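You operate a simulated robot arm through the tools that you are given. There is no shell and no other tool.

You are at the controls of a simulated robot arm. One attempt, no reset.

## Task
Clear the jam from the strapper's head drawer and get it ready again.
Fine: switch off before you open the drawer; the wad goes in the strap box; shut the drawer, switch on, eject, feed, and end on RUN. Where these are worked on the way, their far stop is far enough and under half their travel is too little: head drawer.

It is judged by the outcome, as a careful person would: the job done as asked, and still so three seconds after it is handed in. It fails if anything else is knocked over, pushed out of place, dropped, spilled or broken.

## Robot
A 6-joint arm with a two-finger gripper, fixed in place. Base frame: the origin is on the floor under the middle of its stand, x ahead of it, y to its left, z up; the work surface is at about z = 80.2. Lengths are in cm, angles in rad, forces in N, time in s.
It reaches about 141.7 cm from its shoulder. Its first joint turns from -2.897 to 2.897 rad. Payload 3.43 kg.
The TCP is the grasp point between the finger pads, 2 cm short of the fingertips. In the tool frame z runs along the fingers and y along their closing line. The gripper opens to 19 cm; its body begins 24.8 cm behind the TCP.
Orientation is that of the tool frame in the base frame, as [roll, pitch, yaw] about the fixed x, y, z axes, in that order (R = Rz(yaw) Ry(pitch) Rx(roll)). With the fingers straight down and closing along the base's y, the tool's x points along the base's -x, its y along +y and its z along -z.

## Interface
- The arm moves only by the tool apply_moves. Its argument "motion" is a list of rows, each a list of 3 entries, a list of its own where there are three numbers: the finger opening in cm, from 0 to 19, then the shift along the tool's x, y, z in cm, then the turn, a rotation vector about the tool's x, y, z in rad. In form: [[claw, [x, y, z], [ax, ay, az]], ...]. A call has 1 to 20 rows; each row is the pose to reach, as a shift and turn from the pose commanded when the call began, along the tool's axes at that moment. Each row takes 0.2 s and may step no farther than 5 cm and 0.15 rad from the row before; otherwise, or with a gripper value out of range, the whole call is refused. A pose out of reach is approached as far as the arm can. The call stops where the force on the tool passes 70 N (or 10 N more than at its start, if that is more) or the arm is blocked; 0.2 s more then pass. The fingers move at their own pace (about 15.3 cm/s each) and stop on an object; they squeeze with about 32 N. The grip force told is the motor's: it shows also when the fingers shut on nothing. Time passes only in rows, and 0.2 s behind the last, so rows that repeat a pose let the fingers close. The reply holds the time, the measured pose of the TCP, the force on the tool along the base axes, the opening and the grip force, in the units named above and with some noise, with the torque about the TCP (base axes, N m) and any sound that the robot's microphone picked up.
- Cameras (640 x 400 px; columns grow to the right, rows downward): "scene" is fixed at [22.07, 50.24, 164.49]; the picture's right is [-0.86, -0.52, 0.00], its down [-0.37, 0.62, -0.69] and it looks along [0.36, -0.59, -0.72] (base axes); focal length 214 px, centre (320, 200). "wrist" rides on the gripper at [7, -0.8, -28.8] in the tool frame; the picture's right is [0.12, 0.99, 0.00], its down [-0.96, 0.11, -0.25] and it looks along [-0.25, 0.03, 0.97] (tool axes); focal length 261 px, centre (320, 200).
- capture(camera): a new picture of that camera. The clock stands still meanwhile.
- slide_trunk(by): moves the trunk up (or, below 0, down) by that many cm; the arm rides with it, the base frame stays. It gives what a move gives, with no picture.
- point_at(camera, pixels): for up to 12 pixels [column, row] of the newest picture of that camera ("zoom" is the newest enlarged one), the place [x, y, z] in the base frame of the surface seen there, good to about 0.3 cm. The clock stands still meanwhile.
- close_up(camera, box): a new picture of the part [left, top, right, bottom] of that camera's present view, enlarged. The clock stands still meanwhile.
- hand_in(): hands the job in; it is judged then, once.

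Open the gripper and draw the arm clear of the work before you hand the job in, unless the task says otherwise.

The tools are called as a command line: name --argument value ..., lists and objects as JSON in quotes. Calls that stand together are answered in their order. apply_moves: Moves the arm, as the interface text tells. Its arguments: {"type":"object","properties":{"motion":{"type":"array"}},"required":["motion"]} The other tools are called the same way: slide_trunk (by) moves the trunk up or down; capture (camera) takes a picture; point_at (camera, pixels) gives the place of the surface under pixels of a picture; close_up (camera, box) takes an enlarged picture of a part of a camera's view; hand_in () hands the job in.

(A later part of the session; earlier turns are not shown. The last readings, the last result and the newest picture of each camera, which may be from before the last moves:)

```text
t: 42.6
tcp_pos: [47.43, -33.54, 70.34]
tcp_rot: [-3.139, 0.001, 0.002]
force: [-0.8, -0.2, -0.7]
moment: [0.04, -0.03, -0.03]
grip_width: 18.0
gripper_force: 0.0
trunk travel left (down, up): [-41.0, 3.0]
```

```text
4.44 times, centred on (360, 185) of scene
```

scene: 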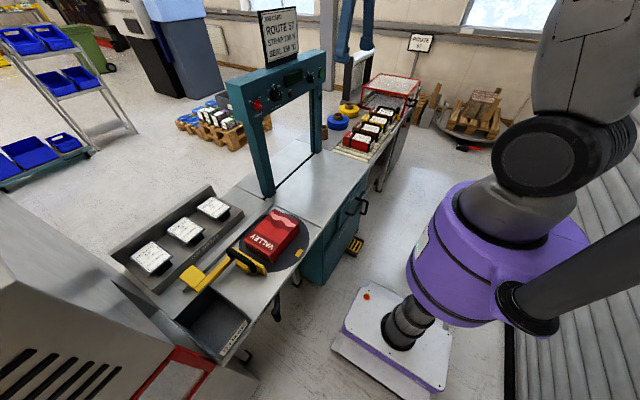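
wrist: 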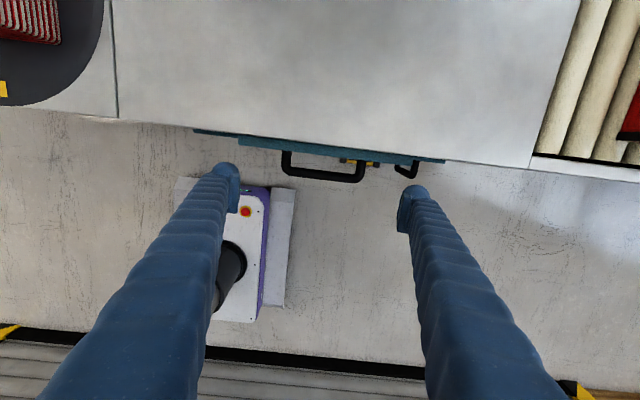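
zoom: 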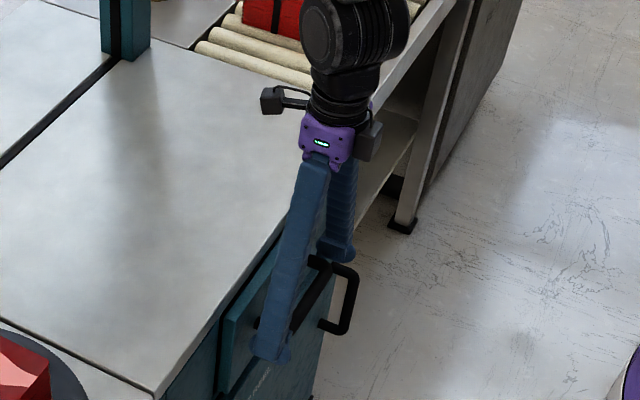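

Fingers straddle the handle; it looks nearer the right finger. I measure the post edges precisely from the enlarged wrist view.

close_up --camera "wrist" --box '[190, 110, 450, 270]'

point_at --camera "zoom" --pixels '[[168, 170], [183, 170], [198, 170], [474, 200], [488, 200], [502, 205], [330, 225], [330, 210], [330, 245], [118, 200], [515, 250], [525, 270]]'

```text
2.46 times, centred on (320, 190) of wrist
```

zoom: 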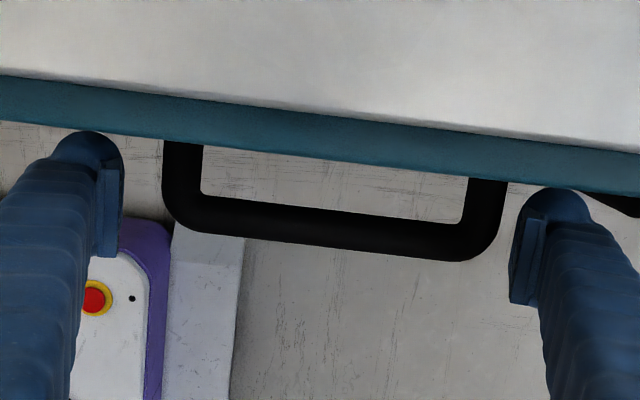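

```text
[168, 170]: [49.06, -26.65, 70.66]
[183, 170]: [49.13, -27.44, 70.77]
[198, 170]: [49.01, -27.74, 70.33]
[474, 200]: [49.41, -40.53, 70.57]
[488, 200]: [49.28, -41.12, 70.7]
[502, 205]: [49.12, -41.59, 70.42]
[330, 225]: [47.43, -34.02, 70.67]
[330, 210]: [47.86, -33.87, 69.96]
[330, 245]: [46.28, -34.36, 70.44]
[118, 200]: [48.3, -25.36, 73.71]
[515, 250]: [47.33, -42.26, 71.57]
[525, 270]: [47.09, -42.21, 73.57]
```

Handle spans y -26.4 to -41.8 (centre -34.1), bar centre z≈69.9. I shift to that centre and close on both posts.

apply_moves --motion '[[18, [0.25, 0.3, 0.2], [0, 0, 0]], [18, [0.25, 0.56, 0.4], [0, 0, 0]], [16, [0.25, 0.56, 0.4], [0, 0, 0]], [13, [0.25, 0.56, 0.4], [0, 0, 0]], [10, [0.25, 0.56, 0.4], [0, 0, 0]], [10, [0.25, 0.56, 0.4], [0, 0, 0]]]'

close_up --camera "wrist" --box '[190, 110, 450, 270]'

```text
t: 44.0
tcp_pos: [47.58, -34.14, 69.88]
tcp_rot: [-3.138, 0.003, 0.001]
force: [-1.2, 4.1, 1.9]
moment: [0.43, 0.05, -0.08]
grip_width: 15.55
gripper_force: 45.0
trunk travel left (down, up): [-41.0, 3.0]
```

```text
2.46 times, centred on (320, 190) of wrist
```

zoom: 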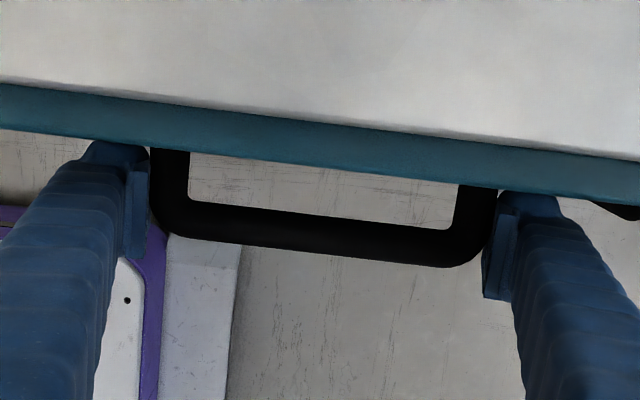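

Handle gripped (15.55 cm, 45 N). I pull it slowly toward the robot (-x), first 8 cm, watching for slip.

apply_moves --motion '[[10, [-0.5, 0, 0], [0, 0, 0]], [10, [-1.5, 0, 0], [0, 0, 0]], [10, [-2.5, 0, 0], [0, 0, 0]], [10, [-3.5, 0, 0], [0, 0, 0]], [10, [-4.5, 0, 0], [0, 0, 0]], [10, [-5.5, 0, 0], [0, 0, 0]], [10, [-6.5, 0, 0], [0, 0, 0]], [10, [-8, 0, 0], [0, 0, 0]], [10, [-8, 0, 0], [0, 0, 0]]]'

close_up --camera "wrist" --box '[190, 60, 450, 270]'

close_up --camera "scene" --box '[300, 140, 420, 230]'

```text
t: 46.0
tcp_pos: [39.68, -34.09, 69.83]
tcp_rot: [-3.14, 0.002, 0.002]
force: [-0.2, -4.2, 5.4]
moment: [0.65, 0.26, 1.25]
grip_width: 15.55
gripper_force: 45.3
trunk travel left (down, up): [-41.0, 3.0]
```

```text
1.90 times, centred on (320, 165) of wrist
```

zoom: 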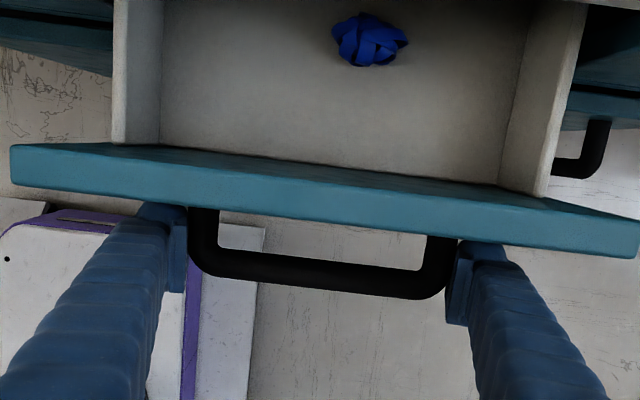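

```text
4.44 times, centred on (360, 185) of scene
```

zoom: 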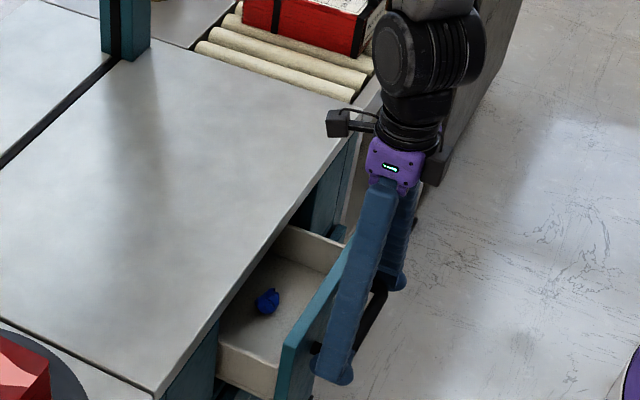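

The drawer follows and the blue wad is visible. I keep pulling toward its far stop.

apply_moves --motion '[[10, [-1, 0, 0], [0, 0, 0]], [10, [-2, 0, 0], [0, 0, 0]], [10, [-3, 0, 0], [0, 0, 0]], [10, [-4, 0, 0], [0, 0, 0]], [10, [-5, 0, 0], [0, 0, 0]], [10, [-6, 0, 0], [0, 0, 0]], [10, [-7, 0, 0], [0, 0, 0]], [10, [-8, 0, 0], [0, 0, 0]], [10, [-9, 0, 0], [0, 0, 0]], [10, [-10, 0, 0], [0, 0, 0]], [10, [-11, 0, 0], [0, 0, 0]], [10, [-12, 0, 0], [0, 0, 0]], [10, [-12, 0, 0], [0, 0, 0]]]'

close_up --camera "wrist" --box '[190, 0, 450, 270]'

close_up --camera "scene" --box '[300, 140, 460, 260]'

```text
t: 48.8
tcp_pos: [27.73, -34.08, 69.82]
tcp_rot: [3.141, 0.001, 0.004]
force: [25.4, 18.6, -1.8]
moment: [-0.55, 0.2, 0.16]
grip_width: 15.52
gripper_force: 45.0
trunk travel left (down, up): [-41.0, 3.0]
```

```text
1.48 times, centred on (320, 135) of wrist
```

zoom: 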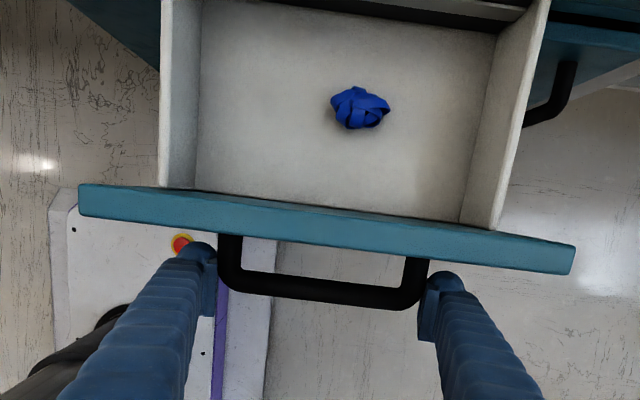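

```text
3.33 times, centred on (380, 200) of scene
```

zoom: 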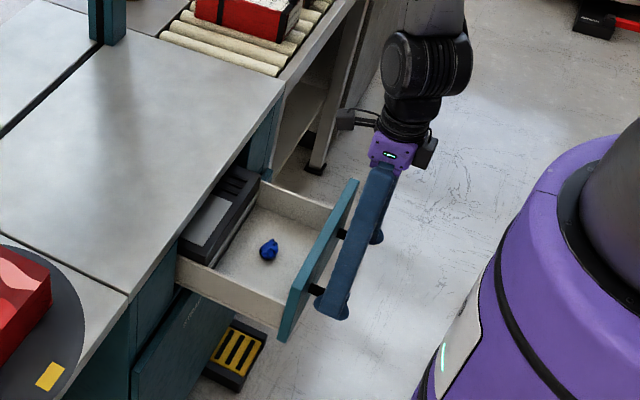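

Reaction force rose to 25 N at 19.9 cm of pull, suggesting the far stop. I measure the drawer front and the wad.

capture --camera "wrist"

point_at --camera "wrist" --pixels '[[360, 148], [400, 157], [340, 193], [432, 74], [425, 70], [440, 80], [432, 60], [350, 50], [400, 110], [333, 60], [500, 80], [520, 20]]'

close_up --camera "wrist" --box '[290, 0, 450, 100]'

```text
taken
```

wrist: 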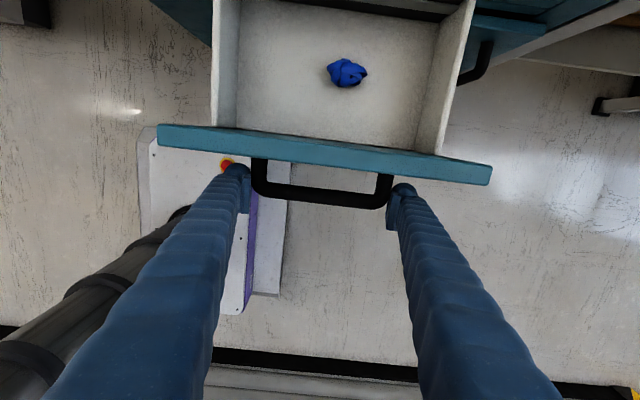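

```text
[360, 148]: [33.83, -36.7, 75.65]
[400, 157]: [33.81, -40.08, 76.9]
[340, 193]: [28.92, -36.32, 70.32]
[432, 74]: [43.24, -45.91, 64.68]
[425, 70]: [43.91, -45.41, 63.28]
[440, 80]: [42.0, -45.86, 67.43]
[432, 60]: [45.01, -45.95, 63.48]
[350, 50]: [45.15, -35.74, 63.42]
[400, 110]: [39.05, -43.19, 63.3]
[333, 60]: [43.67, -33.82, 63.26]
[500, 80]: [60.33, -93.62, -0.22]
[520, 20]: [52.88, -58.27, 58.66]
```

```text
4.00 times, centred on (370, 50) of wrist
```

zoom: 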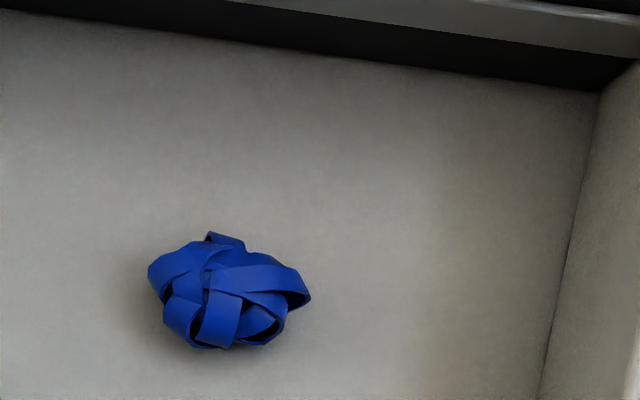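

The drawer moved 18 cm (bar from x 47.05 to 28.9) and is at its stop, with the fingers having slid slightly. I measure the wad in the zoom.

point_at --camera "zoom" --pixels '[[230, 290], [160, 270], [300, 290], [220, 238], [200, 340], [270, 335], [210, 260], [250, 270], [280, 290], [180, 310], [120, 290], [230, 370]]'

apply_moves --motion '[[17, [0, 0, 0], [0, 0, 0]], [18.5, [0.5, 0, 0], [0, 0, 0]], [18.5, [0.5, 0, 0], [0, 0, 0]]]'

```text
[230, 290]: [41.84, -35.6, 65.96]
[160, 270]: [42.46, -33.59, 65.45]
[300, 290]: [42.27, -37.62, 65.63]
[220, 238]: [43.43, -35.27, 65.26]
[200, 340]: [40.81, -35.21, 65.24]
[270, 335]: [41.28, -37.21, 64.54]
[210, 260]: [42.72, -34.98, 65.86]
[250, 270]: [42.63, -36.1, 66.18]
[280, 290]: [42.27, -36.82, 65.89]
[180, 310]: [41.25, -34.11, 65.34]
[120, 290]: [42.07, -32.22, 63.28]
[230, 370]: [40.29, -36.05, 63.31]
```

```text
t: 49.6
tcp_pos: [28.27, -34.05, 69.88]
tcp_rot: [-3.141, 0.003, 0.002]
force: [-0.3, -1.1, 0.4]
moment: [0.01, 0.01, 0.0]
grip_width: 18.53
gripper_force: 0.2
trunk travel left (down, up): [-41.0, 3.0]
```

Released. Wad centre ≈(42.1, -35.6), 4.4 cm wide along y, top z≈66.2, drawer floor 63.3. I raise the tool, move above it with 9 cm opening.

apply_moves --motion '[[18.5, [0, 0, -4], [0, 0, 0]], [18.5, [0, 0, -8], [0, 0, 0]], [18.5, [0, 0, -12], [0, 0, 0]], [18.5, [0, 0, -16], [0, 0, 0]], [15, [3, 0.4, -18], [0, 0, 0]], [12, [7, 0.8, -18], [0, 0, 0]], [9, [10.5, 1.2, -18], [0, 0, 0]], [9, [13.8, 1.55, -18], [0, 0, 0]], [9, [13.8, 1.55, -18], [0, 0, 0]]]'

capture --camera "wrist"

close_up --camera "scene" --box '[300, 140, 460, 260]'

```text
t: 51.6
tcp_pos: [42.03, -35.7, 87.81]
tcp_rot: [-3.139, 0.003, 0.001]
force: [-0.2, 0.3, 1.0]
moment: [0.01, -0.05, -0.03]
grip_width: 9.01
gripper_force: 0.0
trunk travel left (down, up): [-41.0, 3.0]
```

```text
taken
```

wrist: 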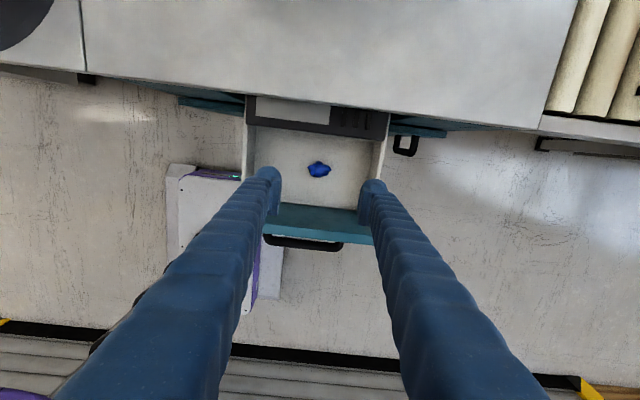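

```text
3.33 times, centred on (380, 200) of scene
```

zoom: 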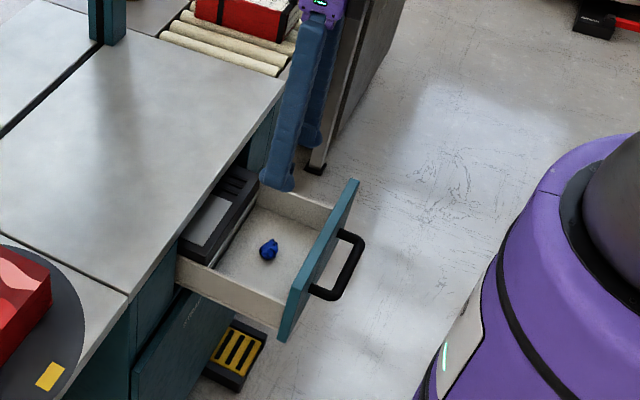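

A dark mechanism block sits at the back of the drawer (wrist row ~125). I measure its front edge, the drawer walls and the wad again before descending.

point_at --camera "wrist" --pixels '[[320, 131], [320, 128], [280, 122], [370, 134], [320, 140], [247, 150], [381, 160], [310, 208], [319, 169], [311, 169], [328, 171], [319, 177]]'

close_up --camera "wrist" --box '[230, 85, 410, 255]'

```text
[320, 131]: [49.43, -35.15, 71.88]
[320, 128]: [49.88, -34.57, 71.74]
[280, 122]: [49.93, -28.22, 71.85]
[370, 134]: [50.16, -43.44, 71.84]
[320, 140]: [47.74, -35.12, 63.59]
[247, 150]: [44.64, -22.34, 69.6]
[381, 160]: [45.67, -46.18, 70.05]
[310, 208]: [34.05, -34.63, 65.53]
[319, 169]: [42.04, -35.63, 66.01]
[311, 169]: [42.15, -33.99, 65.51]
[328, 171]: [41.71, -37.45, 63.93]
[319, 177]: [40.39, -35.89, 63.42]
```

```text
2.35 times, centred on (320, 170) of wrist
```

zoom: 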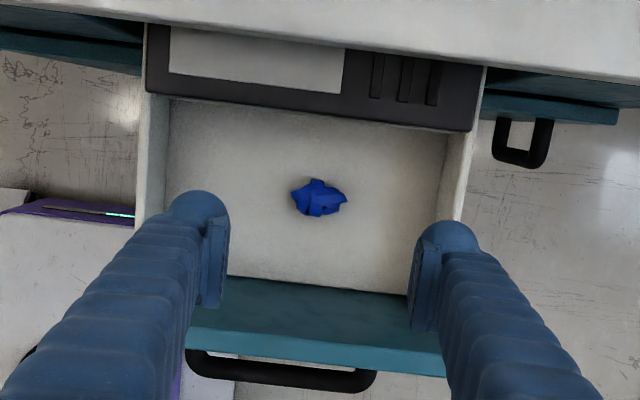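

Clearances are good (walls at y -22.5/-46, block front x 49). I descend to z≈65.8 around the wad.

apply_moves --motion '[[9, [0, 0, 4.5], [0, 0, 0]], [9, [0, 0, 9], [0, 0, 0]], [9, [0, 0, 13], [0, 0, 0]], [9, [0, 0, 17], [0, 0, 0]], [9, [0, 0, 20], [0, 0, 0]], [9, [0, 0, 22], [0, 0, 0]], [9, [0, 0, 22], [0, 0, 0]]]'

close_up --camera "wrist" --box '[230, 85, 410, 255]'

```text
t: 53.2
tcp_pos: [41.96, -35.53, 65.94]
tcp_rot: [-3.14, 0.002, 0.001]
force: [0.8, -0.1, 0.1]
moment: [-0.04, 0.03, 0.0]
grip_width: 9.03
gripper_force: 0.0
trunk travel left (down, up): [-41.0, 3.0]
```

```text
2.35 times, centred on (320, 170) of wrist
```

zoom: 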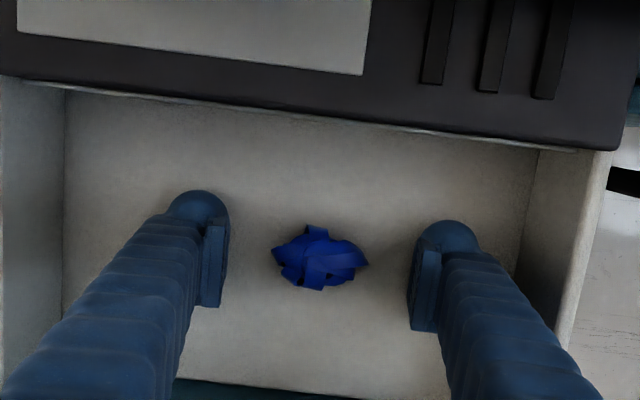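

The wad sits centred between the pads. I close on it.

apply_moves --motion '[[6, [0, 0, 0.2], [0, 0, 0]], [3, [0, 0, 0.2], [0, 0, 0]], [0, [0, 0, 0.2], [0, 0, 0]], [0, [0, 0, 0.2], [0, 0, 0]], [0, [0, 0, 0.2], [0, 0, 0]]]'

close_up --camera "wrist" --box '[230, 85, 410, 255]'

```text
t: 54.4
tcp_pos: [42.02, -35.49, 65.73]
tcp_rot: [-3.141, 0.001, 0.001]
force: [0.3, -0.5, 0.4]
moment: [0.02, 0.02, -0.01]
grip_width: 5.57
gripper_force: 32.1
trunk travel left (down, up): [-41.0, 3.0]
```

```text
2.35 times, centred on (320, 170) of wrist
```

zoom: 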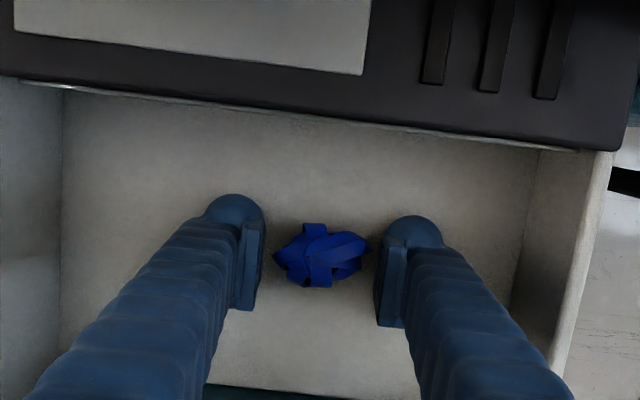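

Gripper reports 5.57 cm and 32 N, so it is holding the wad. I lift it clear of the drawer and check.

apply_moves --motion '[[0, [0, 0, -1], [0, 0, 0]], [0, [0, 0, -3], [0, 0, 0]], [0, [0, 0, -6], [0, 0, 0]], [0, [0, 0, -10], [0, 0, 0]], [0, [0, 0, -14], [0, 0, 0]], [0, [0, 0, -18], [0, 0, 0]], [0, [0, 0, -22], [0, 0, 0]], [0, [0, 0, -26], [0, 0, 0]], [0, [0, 0, -30], [0, 0, 0]], [0, [0, 0, -30], [0, 0, 0]]]'

capture --camera "wrist"

capture --camera "scene"

```text
t: 56.6
tcp_pos: [42.07, -35.64, 95.57]
tcp_rot: [-3.14, 0.002, 0.001]
force: [-0.1, -0.8, -0.7]
moment: [-0.02, 0.03, 0.01]
grip_width: 5.56
gripper_force: 31.5
trunk travel left (down, up): [-41.0, 3.0]
```

```text
taken
```

wrist: 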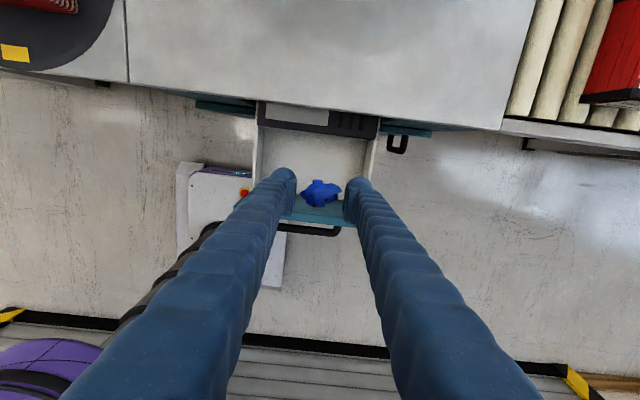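

```text
taken
```

scene: 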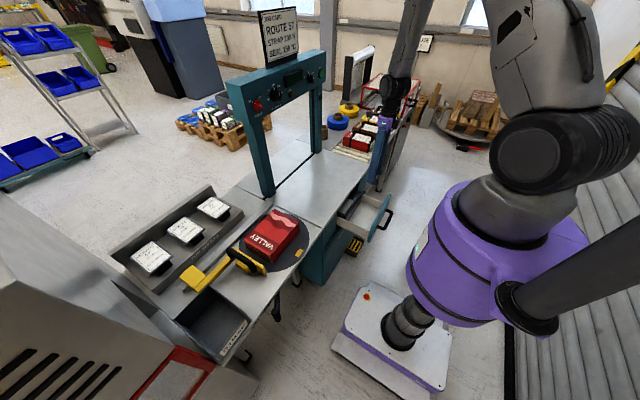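

The wad is held between the fingers. I enlarge and measure the strap box near scene (213,322).

close_up --camera "scene" --box '[150, 270, 270, 370]'

point_at --camera "zoom" --pixels '[[290, 110], [120, 240], [310, 350], [500, 240], [300, 230], [250, 200], [350, 260], [280, 300], [400, 200], [430, 300], [200, 200], [210, 330]]'

```text
4.00 times, centred on (210, 320) of scene
```

zoom: 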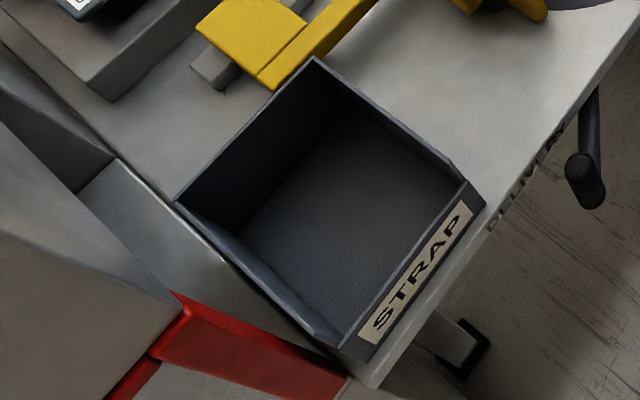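

```text
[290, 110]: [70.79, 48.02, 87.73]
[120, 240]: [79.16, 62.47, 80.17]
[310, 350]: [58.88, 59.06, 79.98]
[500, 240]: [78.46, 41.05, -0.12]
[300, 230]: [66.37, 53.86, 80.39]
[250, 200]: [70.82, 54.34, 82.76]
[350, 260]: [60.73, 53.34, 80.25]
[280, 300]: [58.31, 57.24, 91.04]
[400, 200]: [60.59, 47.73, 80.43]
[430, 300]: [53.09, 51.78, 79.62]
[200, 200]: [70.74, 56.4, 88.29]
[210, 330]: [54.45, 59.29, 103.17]
```

I measure the rim corners of the strap box.

point_at --camera "zoom" --pixels '[[314, 60], [400, 133], [455, 185], [180, 207], [250, 272], [335, 345], [440, 215], [345, 335], [330, 310], [435, 180], [245, 235], [350, 115]]'

close_up --camera "scene" --box '[150, 200, 320, 370]'

```text
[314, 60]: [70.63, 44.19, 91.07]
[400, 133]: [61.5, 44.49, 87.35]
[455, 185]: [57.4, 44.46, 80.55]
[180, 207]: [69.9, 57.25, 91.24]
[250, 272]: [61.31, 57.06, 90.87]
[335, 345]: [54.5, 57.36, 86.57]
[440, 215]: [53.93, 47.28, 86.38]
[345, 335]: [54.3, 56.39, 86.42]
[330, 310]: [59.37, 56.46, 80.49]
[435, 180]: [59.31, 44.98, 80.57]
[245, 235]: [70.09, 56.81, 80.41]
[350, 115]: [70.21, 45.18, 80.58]
```

```text
2.35 times, centred on (235, 285) of scene
```

zoom: 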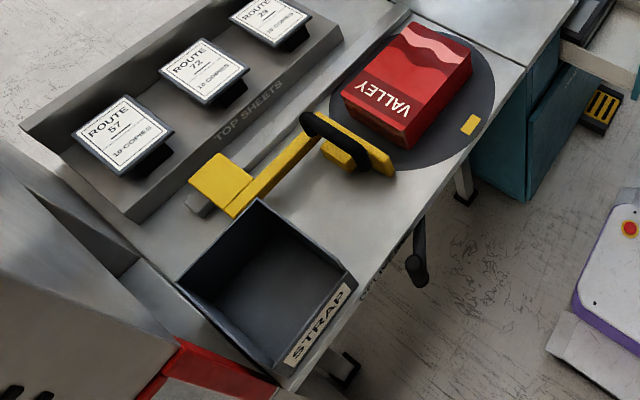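

Box interior: x 54.7–70.3, y 44.9–57, floor 80.4, rims 91 (front 86.5). Since the fingers need the longer side, I'll turn the closing line along x on the way. First half: rise to z≈112 and swing to y≈0.

apply_moves --motion '[[0, [0, 0, -4], [0, 0, 0]], [0, [0, -1, -8], [0, 0, 0]], [0, [0.5, -4, -11.5], [0, 0, -0.09]], [0, [1, -8, -14], [0, 0, -0.18]], [0, [1.7, -12, -15.5], [0, 0, -0.27]], [0, [2.5, -16, -16.4], [0, 0, -0.36]], [0, [3.3, -20.5, -16.4], [0, 0, -0.45]], [0, [4.2, -25, -16.4], [0, 0, -0.54]], [0, [5.2, -29.5, -16.4], [0, 0, -0.63]], [0, [6.4, -33.5, -16.4], [0, 0, -0.72]], [0, [8, -36.5, -16.4], [0, 0, -0.8]], [0, [8, -36.5, -16.4], [0, 0, -0.8]]]'

capture --camera "wrist"

capture --camera "scene"

```text
t: 59.2
tcp_pos: [49.93, 0.93, 112.04]
tcp_rot: [-3.14, -0.001, 0.803]
force: [-0.2, 0.3, -0.8]
moment: [0.0, -0.04, -0.02]
grip_width: 5.58
gripper_force: 31.7
trunk travel left (down, up): [-41.0, 3.0]
```

```text
taken
```

wrist: 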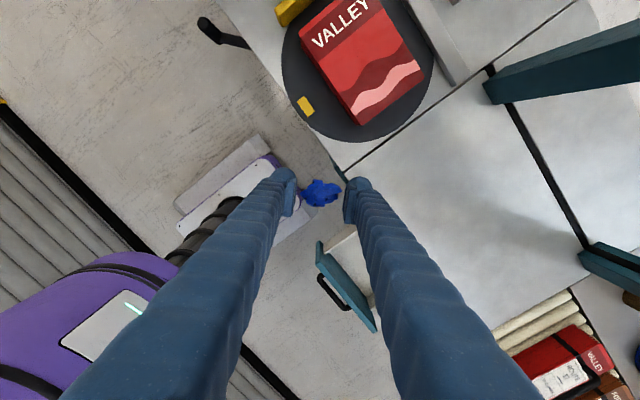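

```text
taken
```

scene: 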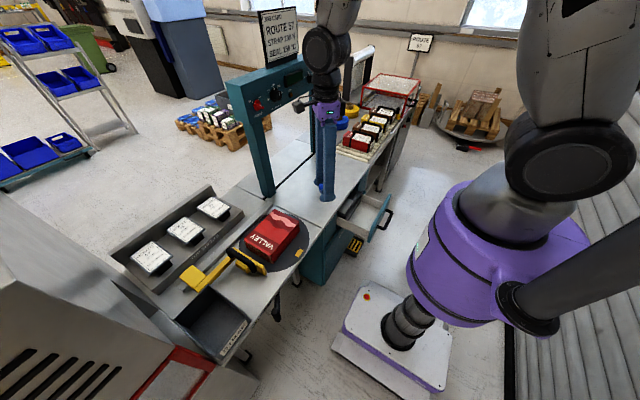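

Wad still held at (49.9, 0.9, 112). I continue to above the strap box at (62.5, 51, 112), completing the 90° turn.

apply_moves --motion '[[0, [3.73, -2.14, 0], [0, 0, -0.064]], [0, [7.47, -4.28, 0], [0, 0, -0.128]], [0, [11.2, -6.43, 0], [0, 0, -0.192]], [0, [14.93, -8.57, 0], [0, 0, -0.256]], [0, [18.66, -10.71, 0], [0, 0, -0.32]], [0, [22.4, -12.85, 0], [0, 0, -0.384]], [0, [26.13, -14.99, 0], [0, 0, -0.448]], [0, [29.86, -17.13, 0], [0, 0, -0.512]], [0, [33.59, -19.28, 0], [0, 0, -0.576]], [0, [37.33, -21.42, 0], [0, 0, -0.64]], [0, [41.06, -23.56, 0], [0, 0, -0.704]], [0, [44.79, -25.7, 0], [0, 0, -0.768]], [0, [44.79, -25.7, 0], [0, 0, -0.768]]]'

capture --camera "wrist"

capture --camera "scene"

```text
t: 61.8
tcp_pos: [62.42, 49.56, 112.19]
tcp_rot: [-3.138, 0.003, 1.562]
force: [2.3, -11.1, 3.9]
moment: [3.49, 0.9, -0.35]
grip_width: 5.55
gripper_force: 31.7
trunk travel left (down, up): [-41.0, 3.0]
stopped in row 13: the force on the tool passed its limit at 168 N (the readings are from after the stop); the commanded pose is now the measured one
```

```text
taken
```

wrist: 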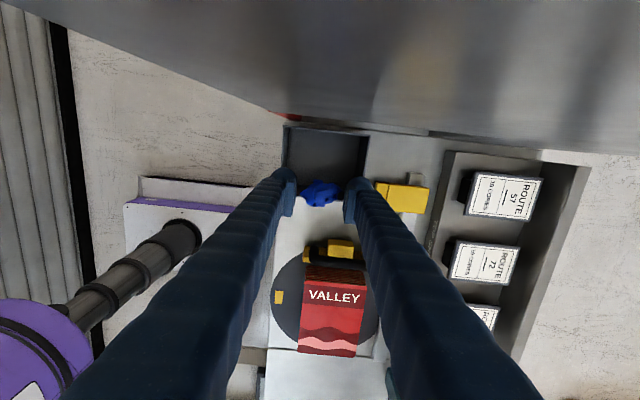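

```text
taken
```

scene: 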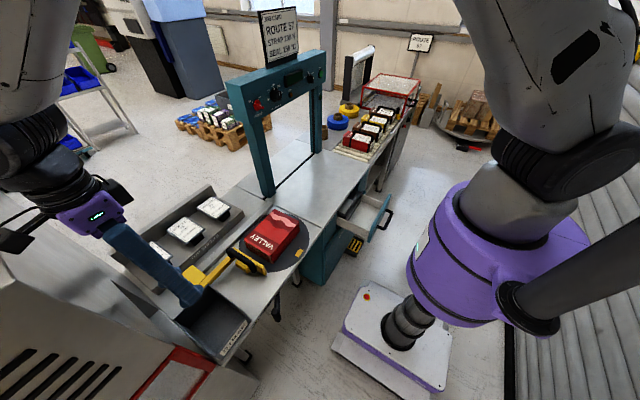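

The tool bumped something at y≈50: the wrist camera (which leads in +y in this orientation) met the tall grey cabinet beyond the box. I back off 6 cm in -y right away and check.

apply_moves --motion '[[0, [-1.5, 0, 0], [0, 0, 0]], [0, [-3.5, 0, 0], [0, 0, 0]], [0, [-6, 0, 0], [0, 0, 0]], [0, [-6, 0, 0], [0, 0, 0]]]'

capture --camera "wrist"

capture --camera "scene"

point_at --camera "scene" --pixels '[[130, 320], [100, 330], [60, 300], [20, 260], [150, 345], [180, 370], [60, 350], [20, 330], [100, 380], [140, 300], [170, 350], [10, 390]]'

```text
t: 62.8
tcp_pos: [62.31, 43.71, 112.04]
tcp_rot: [-3.134, 0.007, 1.563]
force: [0.4, -0.1, -0.5]
moment: [0.01, 0.02, -0.02]
grip_width: 5.58
gripper_force: 32.3
trunk travel left (down, up): [-41.0, 3.0]
```

```text
taken
```

wrist: 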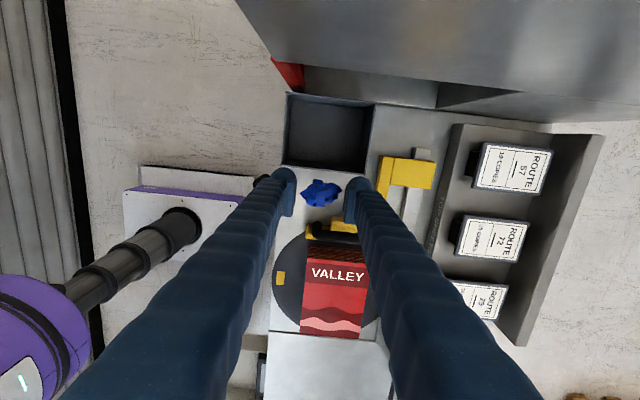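

```text
taken
```

scene: 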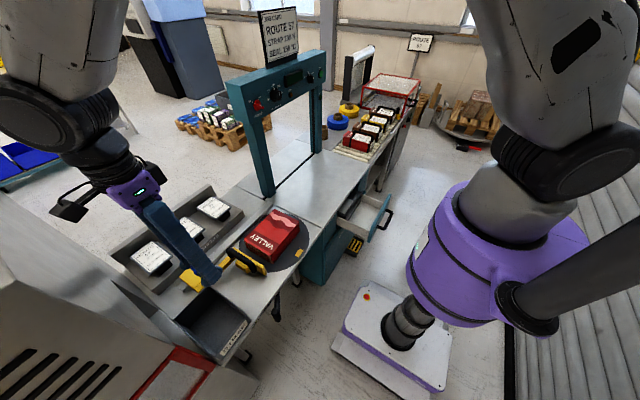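

```text
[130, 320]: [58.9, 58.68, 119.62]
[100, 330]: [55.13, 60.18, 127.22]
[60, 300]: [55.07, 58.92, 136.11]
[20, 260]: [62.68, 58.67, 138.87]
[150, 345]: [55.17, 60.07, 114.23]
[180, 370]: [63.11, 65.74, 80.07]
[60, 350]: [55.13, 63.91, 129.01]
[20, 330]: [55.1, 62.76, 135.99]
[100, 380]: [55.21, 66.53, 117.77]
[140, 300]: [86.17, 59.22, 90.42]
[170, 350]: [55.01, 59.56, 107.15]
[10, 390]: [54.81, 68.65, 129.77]
```

No parts appear moved: the cabinet face is fixed at y≈58.7 (x≥55, z up to ~139). I measure the wrist hardware around the tool to know what clearance is needed there.

point_at --camera "scene" --pixels '[[40, 115], [10, 110], [70, 130], [100, 155], [125, 190], [150, 185], [65, 210], [60, 190], [70, 215], [60, 40], [20, 40], [100, 40]]'

close_up --camera "scene" --box '[0, 60, 240, 260]'

```text
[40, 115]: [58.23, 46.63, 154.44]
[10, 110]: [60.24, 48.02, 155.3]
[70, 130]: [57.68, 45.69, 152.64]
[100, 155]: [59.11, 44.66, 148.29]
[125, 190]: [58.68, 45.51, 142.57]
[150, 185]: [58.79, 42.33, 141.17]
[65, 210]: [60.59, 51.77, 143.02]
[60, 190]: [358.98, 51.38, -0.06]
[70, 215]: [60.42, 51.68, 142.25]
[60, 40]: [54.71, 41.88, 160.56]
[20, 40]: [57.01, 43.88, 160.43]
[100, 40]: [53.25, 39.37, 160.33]
```

```text
2.00 times, centred on (120, 160) of scene
```

zoom: 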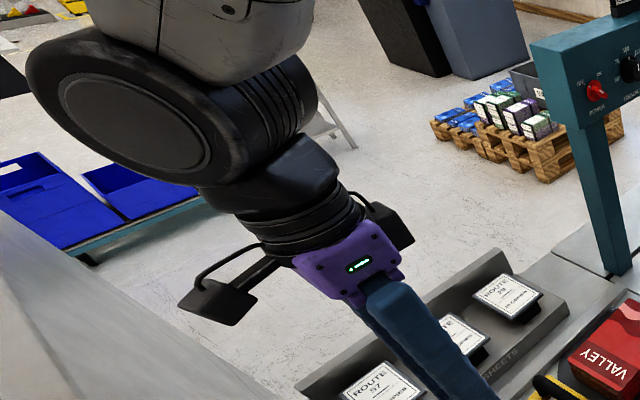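

A second box sticks out on the other side of the wrist. I measure its reach and the big joint's extents.

point_at --camera "zoom" --pixels '[[395, 225], [405, 240], [385, 215], [215, 300], [190, 295], [235, 320], [250, 290], [40, 90], [130, 180], [230, 150], [300, 90], [280, 200]]'

point_at --camera "wrist" --pixels '[[330, 130], [330, 100], [297, 130], [366, 130], [350, 30], [500, 50], [280, 20], [400, 85], [330, 60], [300, 70], [420, 100], [560, 100]]'

```text
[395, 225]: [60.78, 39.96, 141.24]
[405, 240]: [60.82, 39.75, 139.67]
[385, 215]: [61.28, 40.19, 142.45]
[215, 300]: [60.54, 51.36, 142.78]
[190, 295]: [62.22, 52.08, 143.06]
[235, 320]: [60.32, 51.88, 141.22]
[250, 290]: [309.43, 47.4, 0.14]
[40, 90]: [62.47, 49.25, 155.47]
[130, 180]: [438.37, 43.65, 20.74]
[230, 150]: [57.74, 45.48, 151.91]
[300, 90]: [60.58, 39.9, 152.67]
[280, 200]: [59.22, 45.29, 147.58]
```

```text
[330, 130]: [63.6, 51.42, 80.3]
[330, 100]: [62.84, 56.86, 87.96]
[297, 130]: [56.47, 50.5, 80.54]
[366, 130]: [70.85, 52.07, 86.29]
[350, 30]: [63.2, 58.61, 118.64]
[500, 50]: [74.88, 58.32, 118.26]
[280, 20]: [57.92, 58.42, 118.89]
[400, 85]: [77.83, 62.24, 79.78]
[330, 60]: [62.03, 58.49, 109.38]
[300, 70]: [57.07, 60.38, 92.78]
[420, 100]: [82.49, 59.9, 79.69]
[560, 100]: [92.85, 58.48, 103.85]
```

Cabinet face is at y≈58.5 and the camera box reaches ~8.7 cm ahead of the TCP, so y=48.4 leaves ~1.2 cm to it, and fingers (±2.8) still clear the box wall at 44.9. I move there slowly.

apply_moves --motion '[[0, [1.5, 0.1, 0], [0, 0, 0]], [0, [3, 0.2, 0], [0, 0, 0]], [0, [4, 0.2, 0], [0, 0, 0]], [0, [4.7, 0.2, 0], [0, 0, 0]], [0, [4.7, 0.2, 0], [0, 0, 0]]]'

capture --camera "wrist"

close_up --camera "scene" --box '[0, 60, 280, 380]'

```text
t: 64.0
tcp_pos: [62.53, 48.31, 112.09]
tcp_rot: [-3.135, 0.006, 1.564]
force: [-0.6, 0.4, -0.1]
moment: [0.0, 0.02, 0.04]
grip_width: 5.54
gripper_force: 32.0
trunk travel left (down, up): [-41.0, 3.0]
```

```text
taken
```

wrist: 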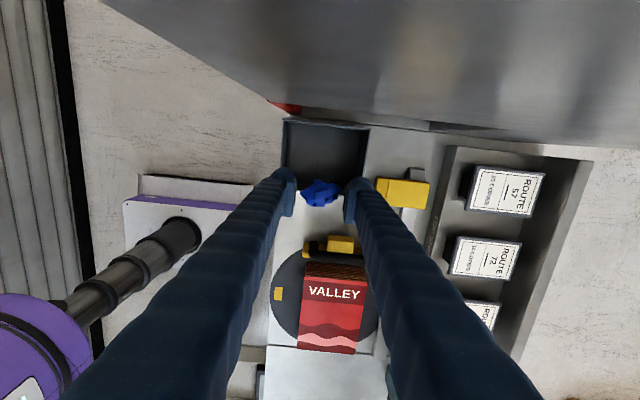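

```text
1.25 times, centred on (140, 220) of scene
```

zoom: 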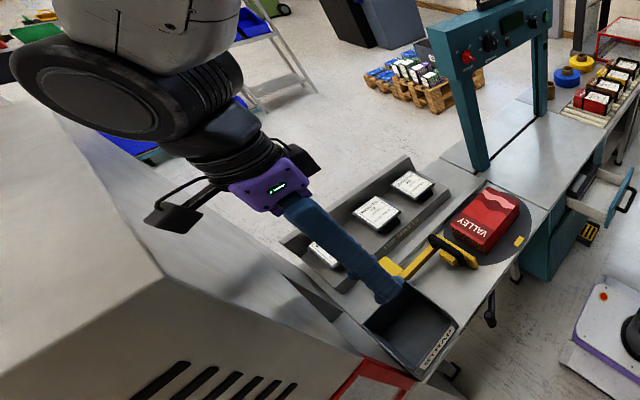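

Free of contact. Before lowering, I check how far the large wrist joint reaches toward the cabinet (y).

point_at --camera "zoom" --pixels '[[18, 70], [25, 60], [40, 110], [90, 95], [150, 130], [60, 55], [150, 222], [185, 205], [160, 232], [320, 160], [70, 20], [120, 60]]'

point_at --camera "scene" --pixels '[[30, 200], [60, 240], [60, 260], [100, 290], [120, 285], [10, 280], [40, 290], [80, 310], [20, 160], [50, 220]]'

```text
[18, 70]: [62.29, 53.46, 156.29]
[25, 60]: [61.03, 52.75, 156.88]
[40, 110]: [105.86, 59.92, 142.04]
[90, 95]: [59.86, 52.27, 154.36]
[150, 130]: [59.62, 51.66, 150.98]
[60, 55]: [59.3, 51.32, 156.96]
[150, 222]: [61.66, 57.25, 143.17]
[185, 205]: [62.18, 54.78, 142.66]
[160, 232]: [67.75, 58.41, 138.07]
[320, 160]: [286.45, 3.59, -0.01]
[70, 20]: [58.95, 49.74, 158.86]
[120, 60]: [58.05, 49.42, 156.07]
```

```text
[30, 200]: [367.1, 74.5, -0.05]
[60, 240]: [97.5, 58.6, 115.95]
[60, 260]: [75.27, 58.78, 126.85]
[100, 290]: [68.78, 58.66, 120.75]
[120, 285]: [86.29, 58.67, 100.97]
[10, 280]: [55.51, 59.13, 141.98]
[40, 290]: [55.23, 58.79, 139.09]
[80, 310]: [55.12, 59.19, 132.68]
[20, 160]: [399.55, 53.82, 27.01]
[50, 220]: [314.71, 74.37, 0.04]
```

Margins: camera box ~1.3 cm, wrist joint ~5 cm from the cabinet. I lower the wad into the box to z≈84.6.

apply_moves --motion '[[0, [0.05, 0.03, 4], [0, 0, 0]], [0, [0.08, 0.06, 8], [0, 0, 0]], [0, [0.12, 0.08, 12], [0, 0, 0]], [0, [0.15, 0.1, 16], [0, 0, 0]], [0, [0.18, 0.13, 19.5], [0, 0, 0]], [0, [0.2, 0.15, 22.5], [0, 0, 0]], [0, [0.22, 0.17, 25], [0, 0, 0]], [0, [0.25, 0.18, 27.3], [0, 0, 0]], [0, [0.25, 0.18, 27.3], [0, 0, 0]]]'

capture --camera "wrist"

close_up --camera "scene" --box '[60, 180, 300, 380]'

```text
t: 66.0
tcp_pos: [62.7, 48.47, 84.9]
tcp_rot: [-3.137, 0.007, 1.561]
force: [0.6, 0.8, 0.5]
moment: [0.01, -0.01, 0.02]
grip_width: 5.56
gripper_force: 31.9
trunk travel left (down, up): [-41.0, 3.0]
```

```text
taken
```

wrist: 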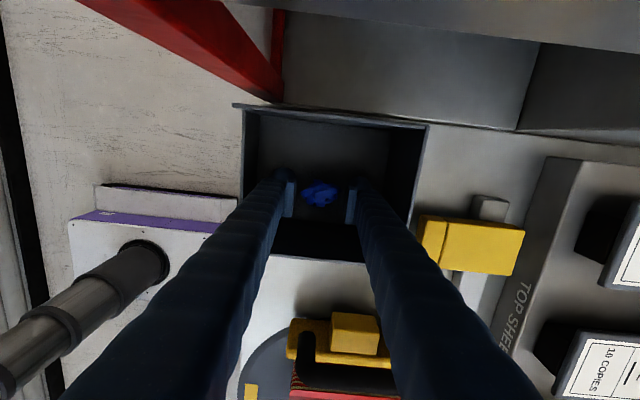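

```text
2.00 times, centred on (180, 280) of scene
```

zoom: 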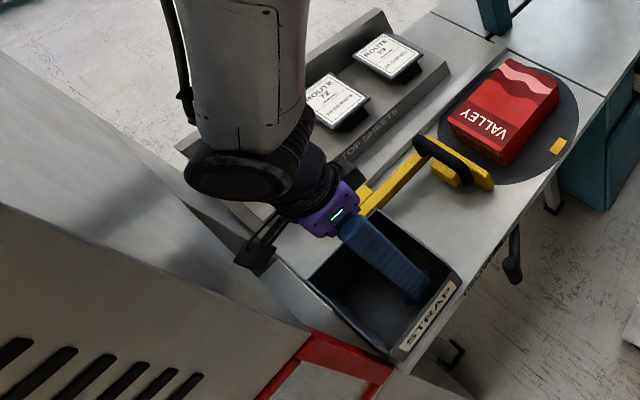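

The wad is inside the box with no contact. I lower 1.5 cm more and open the fingers gently to 7.5 cm.

apply_moves --motion '[[0, [0, 0, 0.8], [0, 0, 0]], [0, [0, 0, 1.5], [0, 0, 0]], [0, [0, 0, 1.5], [0, 0, 0]], [6.5, [0, 0, 1.5], [0, 0, 0]], [7.5, [0, 0, 1.5], [0, 0, 0]], [7.5, [0, 0, 1.5], [0, 0, 0]]]'

close_up --camera "wrist" --box '[220, 90, 450, 280]'

```text
t: 67.4
tcp_pos: [62.68, 48.39, 83.33]
tcp_rot: [-3.135, 0.008, 1.562]
force: [0.0, 0.0, -0.3]
moment: [-0.03, -0.01, 0.01]
grip_width: 7.51
gripper_force: 0.1
trunk travel left (down, up): [-41.0, 3.0]
```

```text
2.11 times, centred on (335, 185) of wrist
```

zoom: 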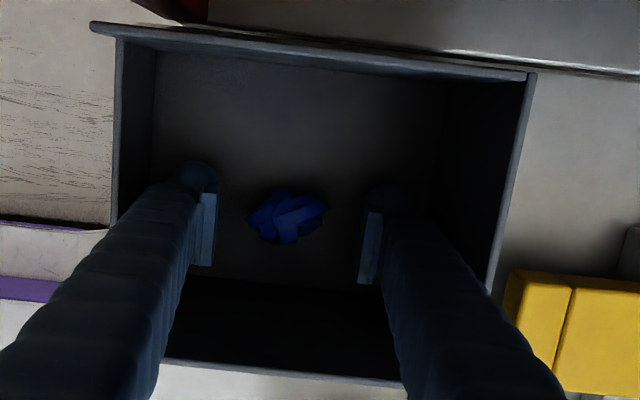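

The wad lies on the box floor between the opened fingers. I raise straight up to z≈112.

apply_moves --motion '[[7.5, [0, 0, -1], [0, 0, 0]], [7.5, [-0.03, -0.03, -3], [0, 0, 0]], [7.5, [-0.06, -0.05, -6], [0, 0, 0]], [7.5, [-0.1, -0.08, -10], [0, 0, 0]], [7.5, [-0.15, -0.1, -14], [0, 0, 0]], [7.5, [-0.2, -0.13, -18], [0, 0, 0]], [7.5, [-0.25, -0.16, -22], [0, 0, 0]], [7.5, [-0.28, -0.18, -26], [0, 0, 0]], [7.5, [-0.3, -0.2, -29], [0, 0, 0]], [7.5, [-0.3, -0.2, -29], [0, 0, 0]]]'

capture --camera "wrist"

close_up --camera "scene" --box '[140, 200, 320, 370]'

```text
t: 69.6
tcp_pos: [62.62, 48.37, 112.16]
tcp_rot: [-3.134, 0.007, 1.561]
force: [1.0, 0.6, 0.6]
moment: [-0.02, -0.01, -0.02]
grip_width: 7.5
gripper_force: 0.0
trunk travel left (down, up): [-41.0, 3.0]
```

```text
taken
```

wrist: 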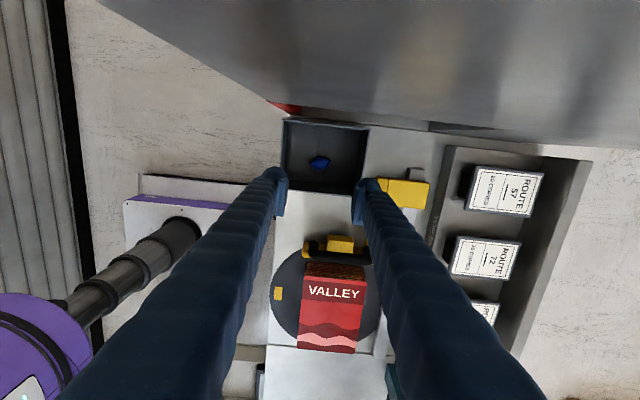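

```text
2.35 times, centred on (230, 285) of scene
```

zoom: 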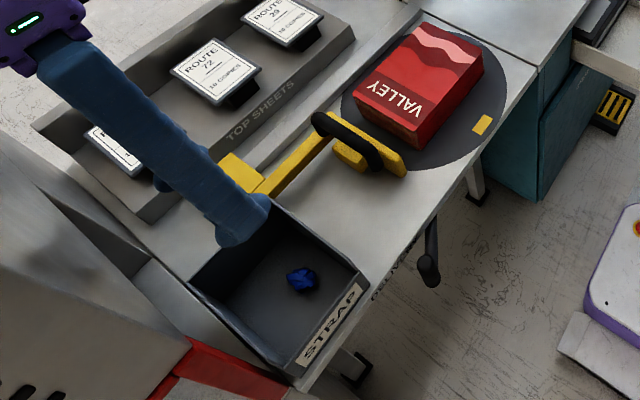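

The wad is in the strap box (scene zoom (302,279)). I swing back along the same path toward the drawer.

apply_moves --motion '[[7.5, [-3.5, -0.5, 0], [0, 0, 0]], [9, [-7.9, -1.6, 0], [0, 0, 0.05]], [11, [-11.9, -2.7, 0], [0, 0, 0.12]], [13, [-15.8, -3.8, 0], [0, 0, 0.19]], [15, [-19.8, -4.9, 0], [0, 0, 0.26]], [17, [-23.8, -6.0, 0], [0, 0, 0.33]], [18.5, [-27.7, -7.1, 0], [0, 0, 0.4]], [18.5, [-31.7, -8.2, 0], [0, 0, 0.47]], [18.5, [-35.6, -9.3, 0], [0, 0, 0.54]], [18.5, [-39.6, -10.4, 0], [0, 0, 0.61]], [18.5, [-43.6, -11.3, 0], [0, 0, 0.69]], [18.5, [-47.5, -12.1, 0], [0, 0, 0.761]], [18.5, [-47.5, -12.1, 0], [0, 0, 0.761]]]'

```text
t: 72.4
tcp_pos: [50.16, 0.95, 112.57]
tcp_rot: [-3.141, 0.009, 0.802]
force: [0.3, -0.4, -0.6]
moment: [-0.02, 0.04, 0.01]
grip_width: 18.51
gripper_force: 0.0
trunk travel left (down, up): [-41.0, 3.0]
```

At (50.2, 1, 112.6). I continue to above the open drawer's handle at (28.3, -34.1, 90), tool square again, fingers 18.5 cm open.

apply_moves --motion '[[18.5, [-3.37, 0.72, 1.2], [0, 0.001, 0.067]], [18.5, [-6.74, 1.44, 2.8], [0, 0.002, 0.134]], [18.5, [-10.1, 2.15, 4.6], [0, 0.003, 0.2]], [18.5, [-13.47, 2.87, 6.5], [0, 0.004, 0.267]], [18.5, [-16.84, 3.59, 8.5], [0, 0.005, 0.334]], [18.5, [-20.2, 4.3, 10.5], [0, 0.006, 0.401]], [18.5, [-23.58, 5.02, 12.5], [0, 0.006, 0.468]], [18.5, [-26.95, 5.74, 14.5], [0, 0.007, 0.535]], [18.5, [-30.3, 6.46, 16.6], [0, 0.008, 0.6]], [18.5, [-33.68, 7.18, 18.7], [0, 0.008, 0.668]], [18.5, [-37.05, 7.9, 20.7], [0, 0.009, 0.735]], [18.5, [-40.42, 8.61, 22.6], [0, 0.009, 0.802]], [18.5, [-40.42, 8.61, 22.6], [0, 0.009, 0.802]]]'

capture --camera "wrist"

capture --camera "scene"

```text
t: 75.2
tcp_pos: [28.01, -34.33, 90.33]
tcp_rot: [3.141, -0.001, 0.001]
force: [0.1, -0.5, -0.5]
moment: [0.07, -0.01, 0.01]
grip_width: 18.52
gripper_force: 0.0
trunk travel left (down, up): [-41.0, 3.0]
```

```text
taken
```

wrist: 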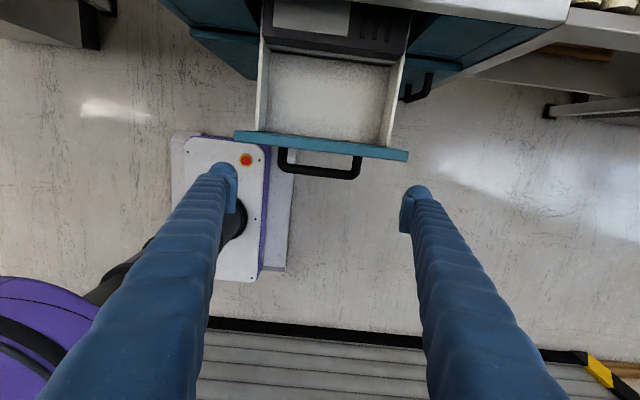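

```text
taken
```

scene: 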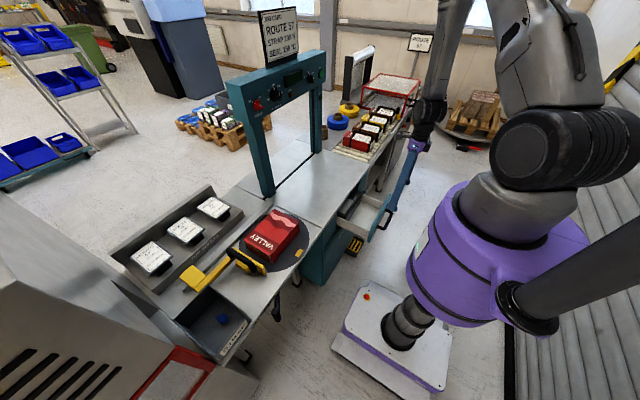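

The drawer is empty and the wad sits in the box. I descend to z≈70.5 with the fingers straddling the handle, then I'll push the drawer front with both fingertips.

apply_moves --motion '[[18.5, [0, -0.2, 4], [0, 0, 0]], [18.5, [0, -0.2, 8], [0, 0, 0]], [18.5, [0, -0.2, 12], [0, 0, 0]], [18.5, [0, -0.2, 16], [0, 0, 0]], [18.5, [0, -0.2, 19.8], [0, 0, 0]], [18.5, [0, -0.2, 19.8], [0, 0, 0]]]'

close_up --camera "wrist" --box '[190, 60, 450, 270]'

```text
t: 76.6
tcp_pos: [27.91, -34.15, 70.43]
tcp_rot: [3.137, -0.003, 0.001]
force: [-0.1, 0.6, -0.2]
moment: [0.02, 0.0, -0.01]
grip_width: 18.5
gripper_force: 0.0
trunk travel left (down, up): [-41.0, 3.0]
```

```text
1.90 times, centred on (320, 165) of wrist
```

zoom: 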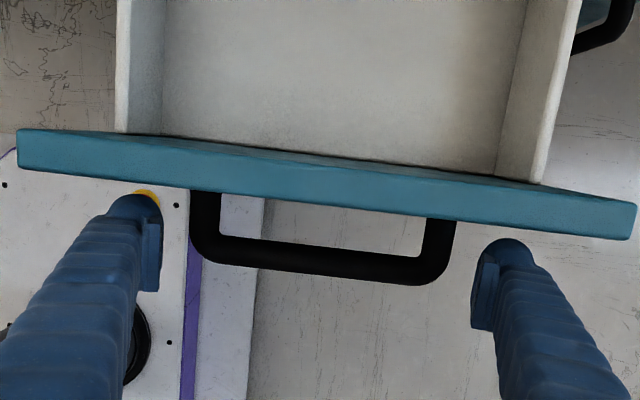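

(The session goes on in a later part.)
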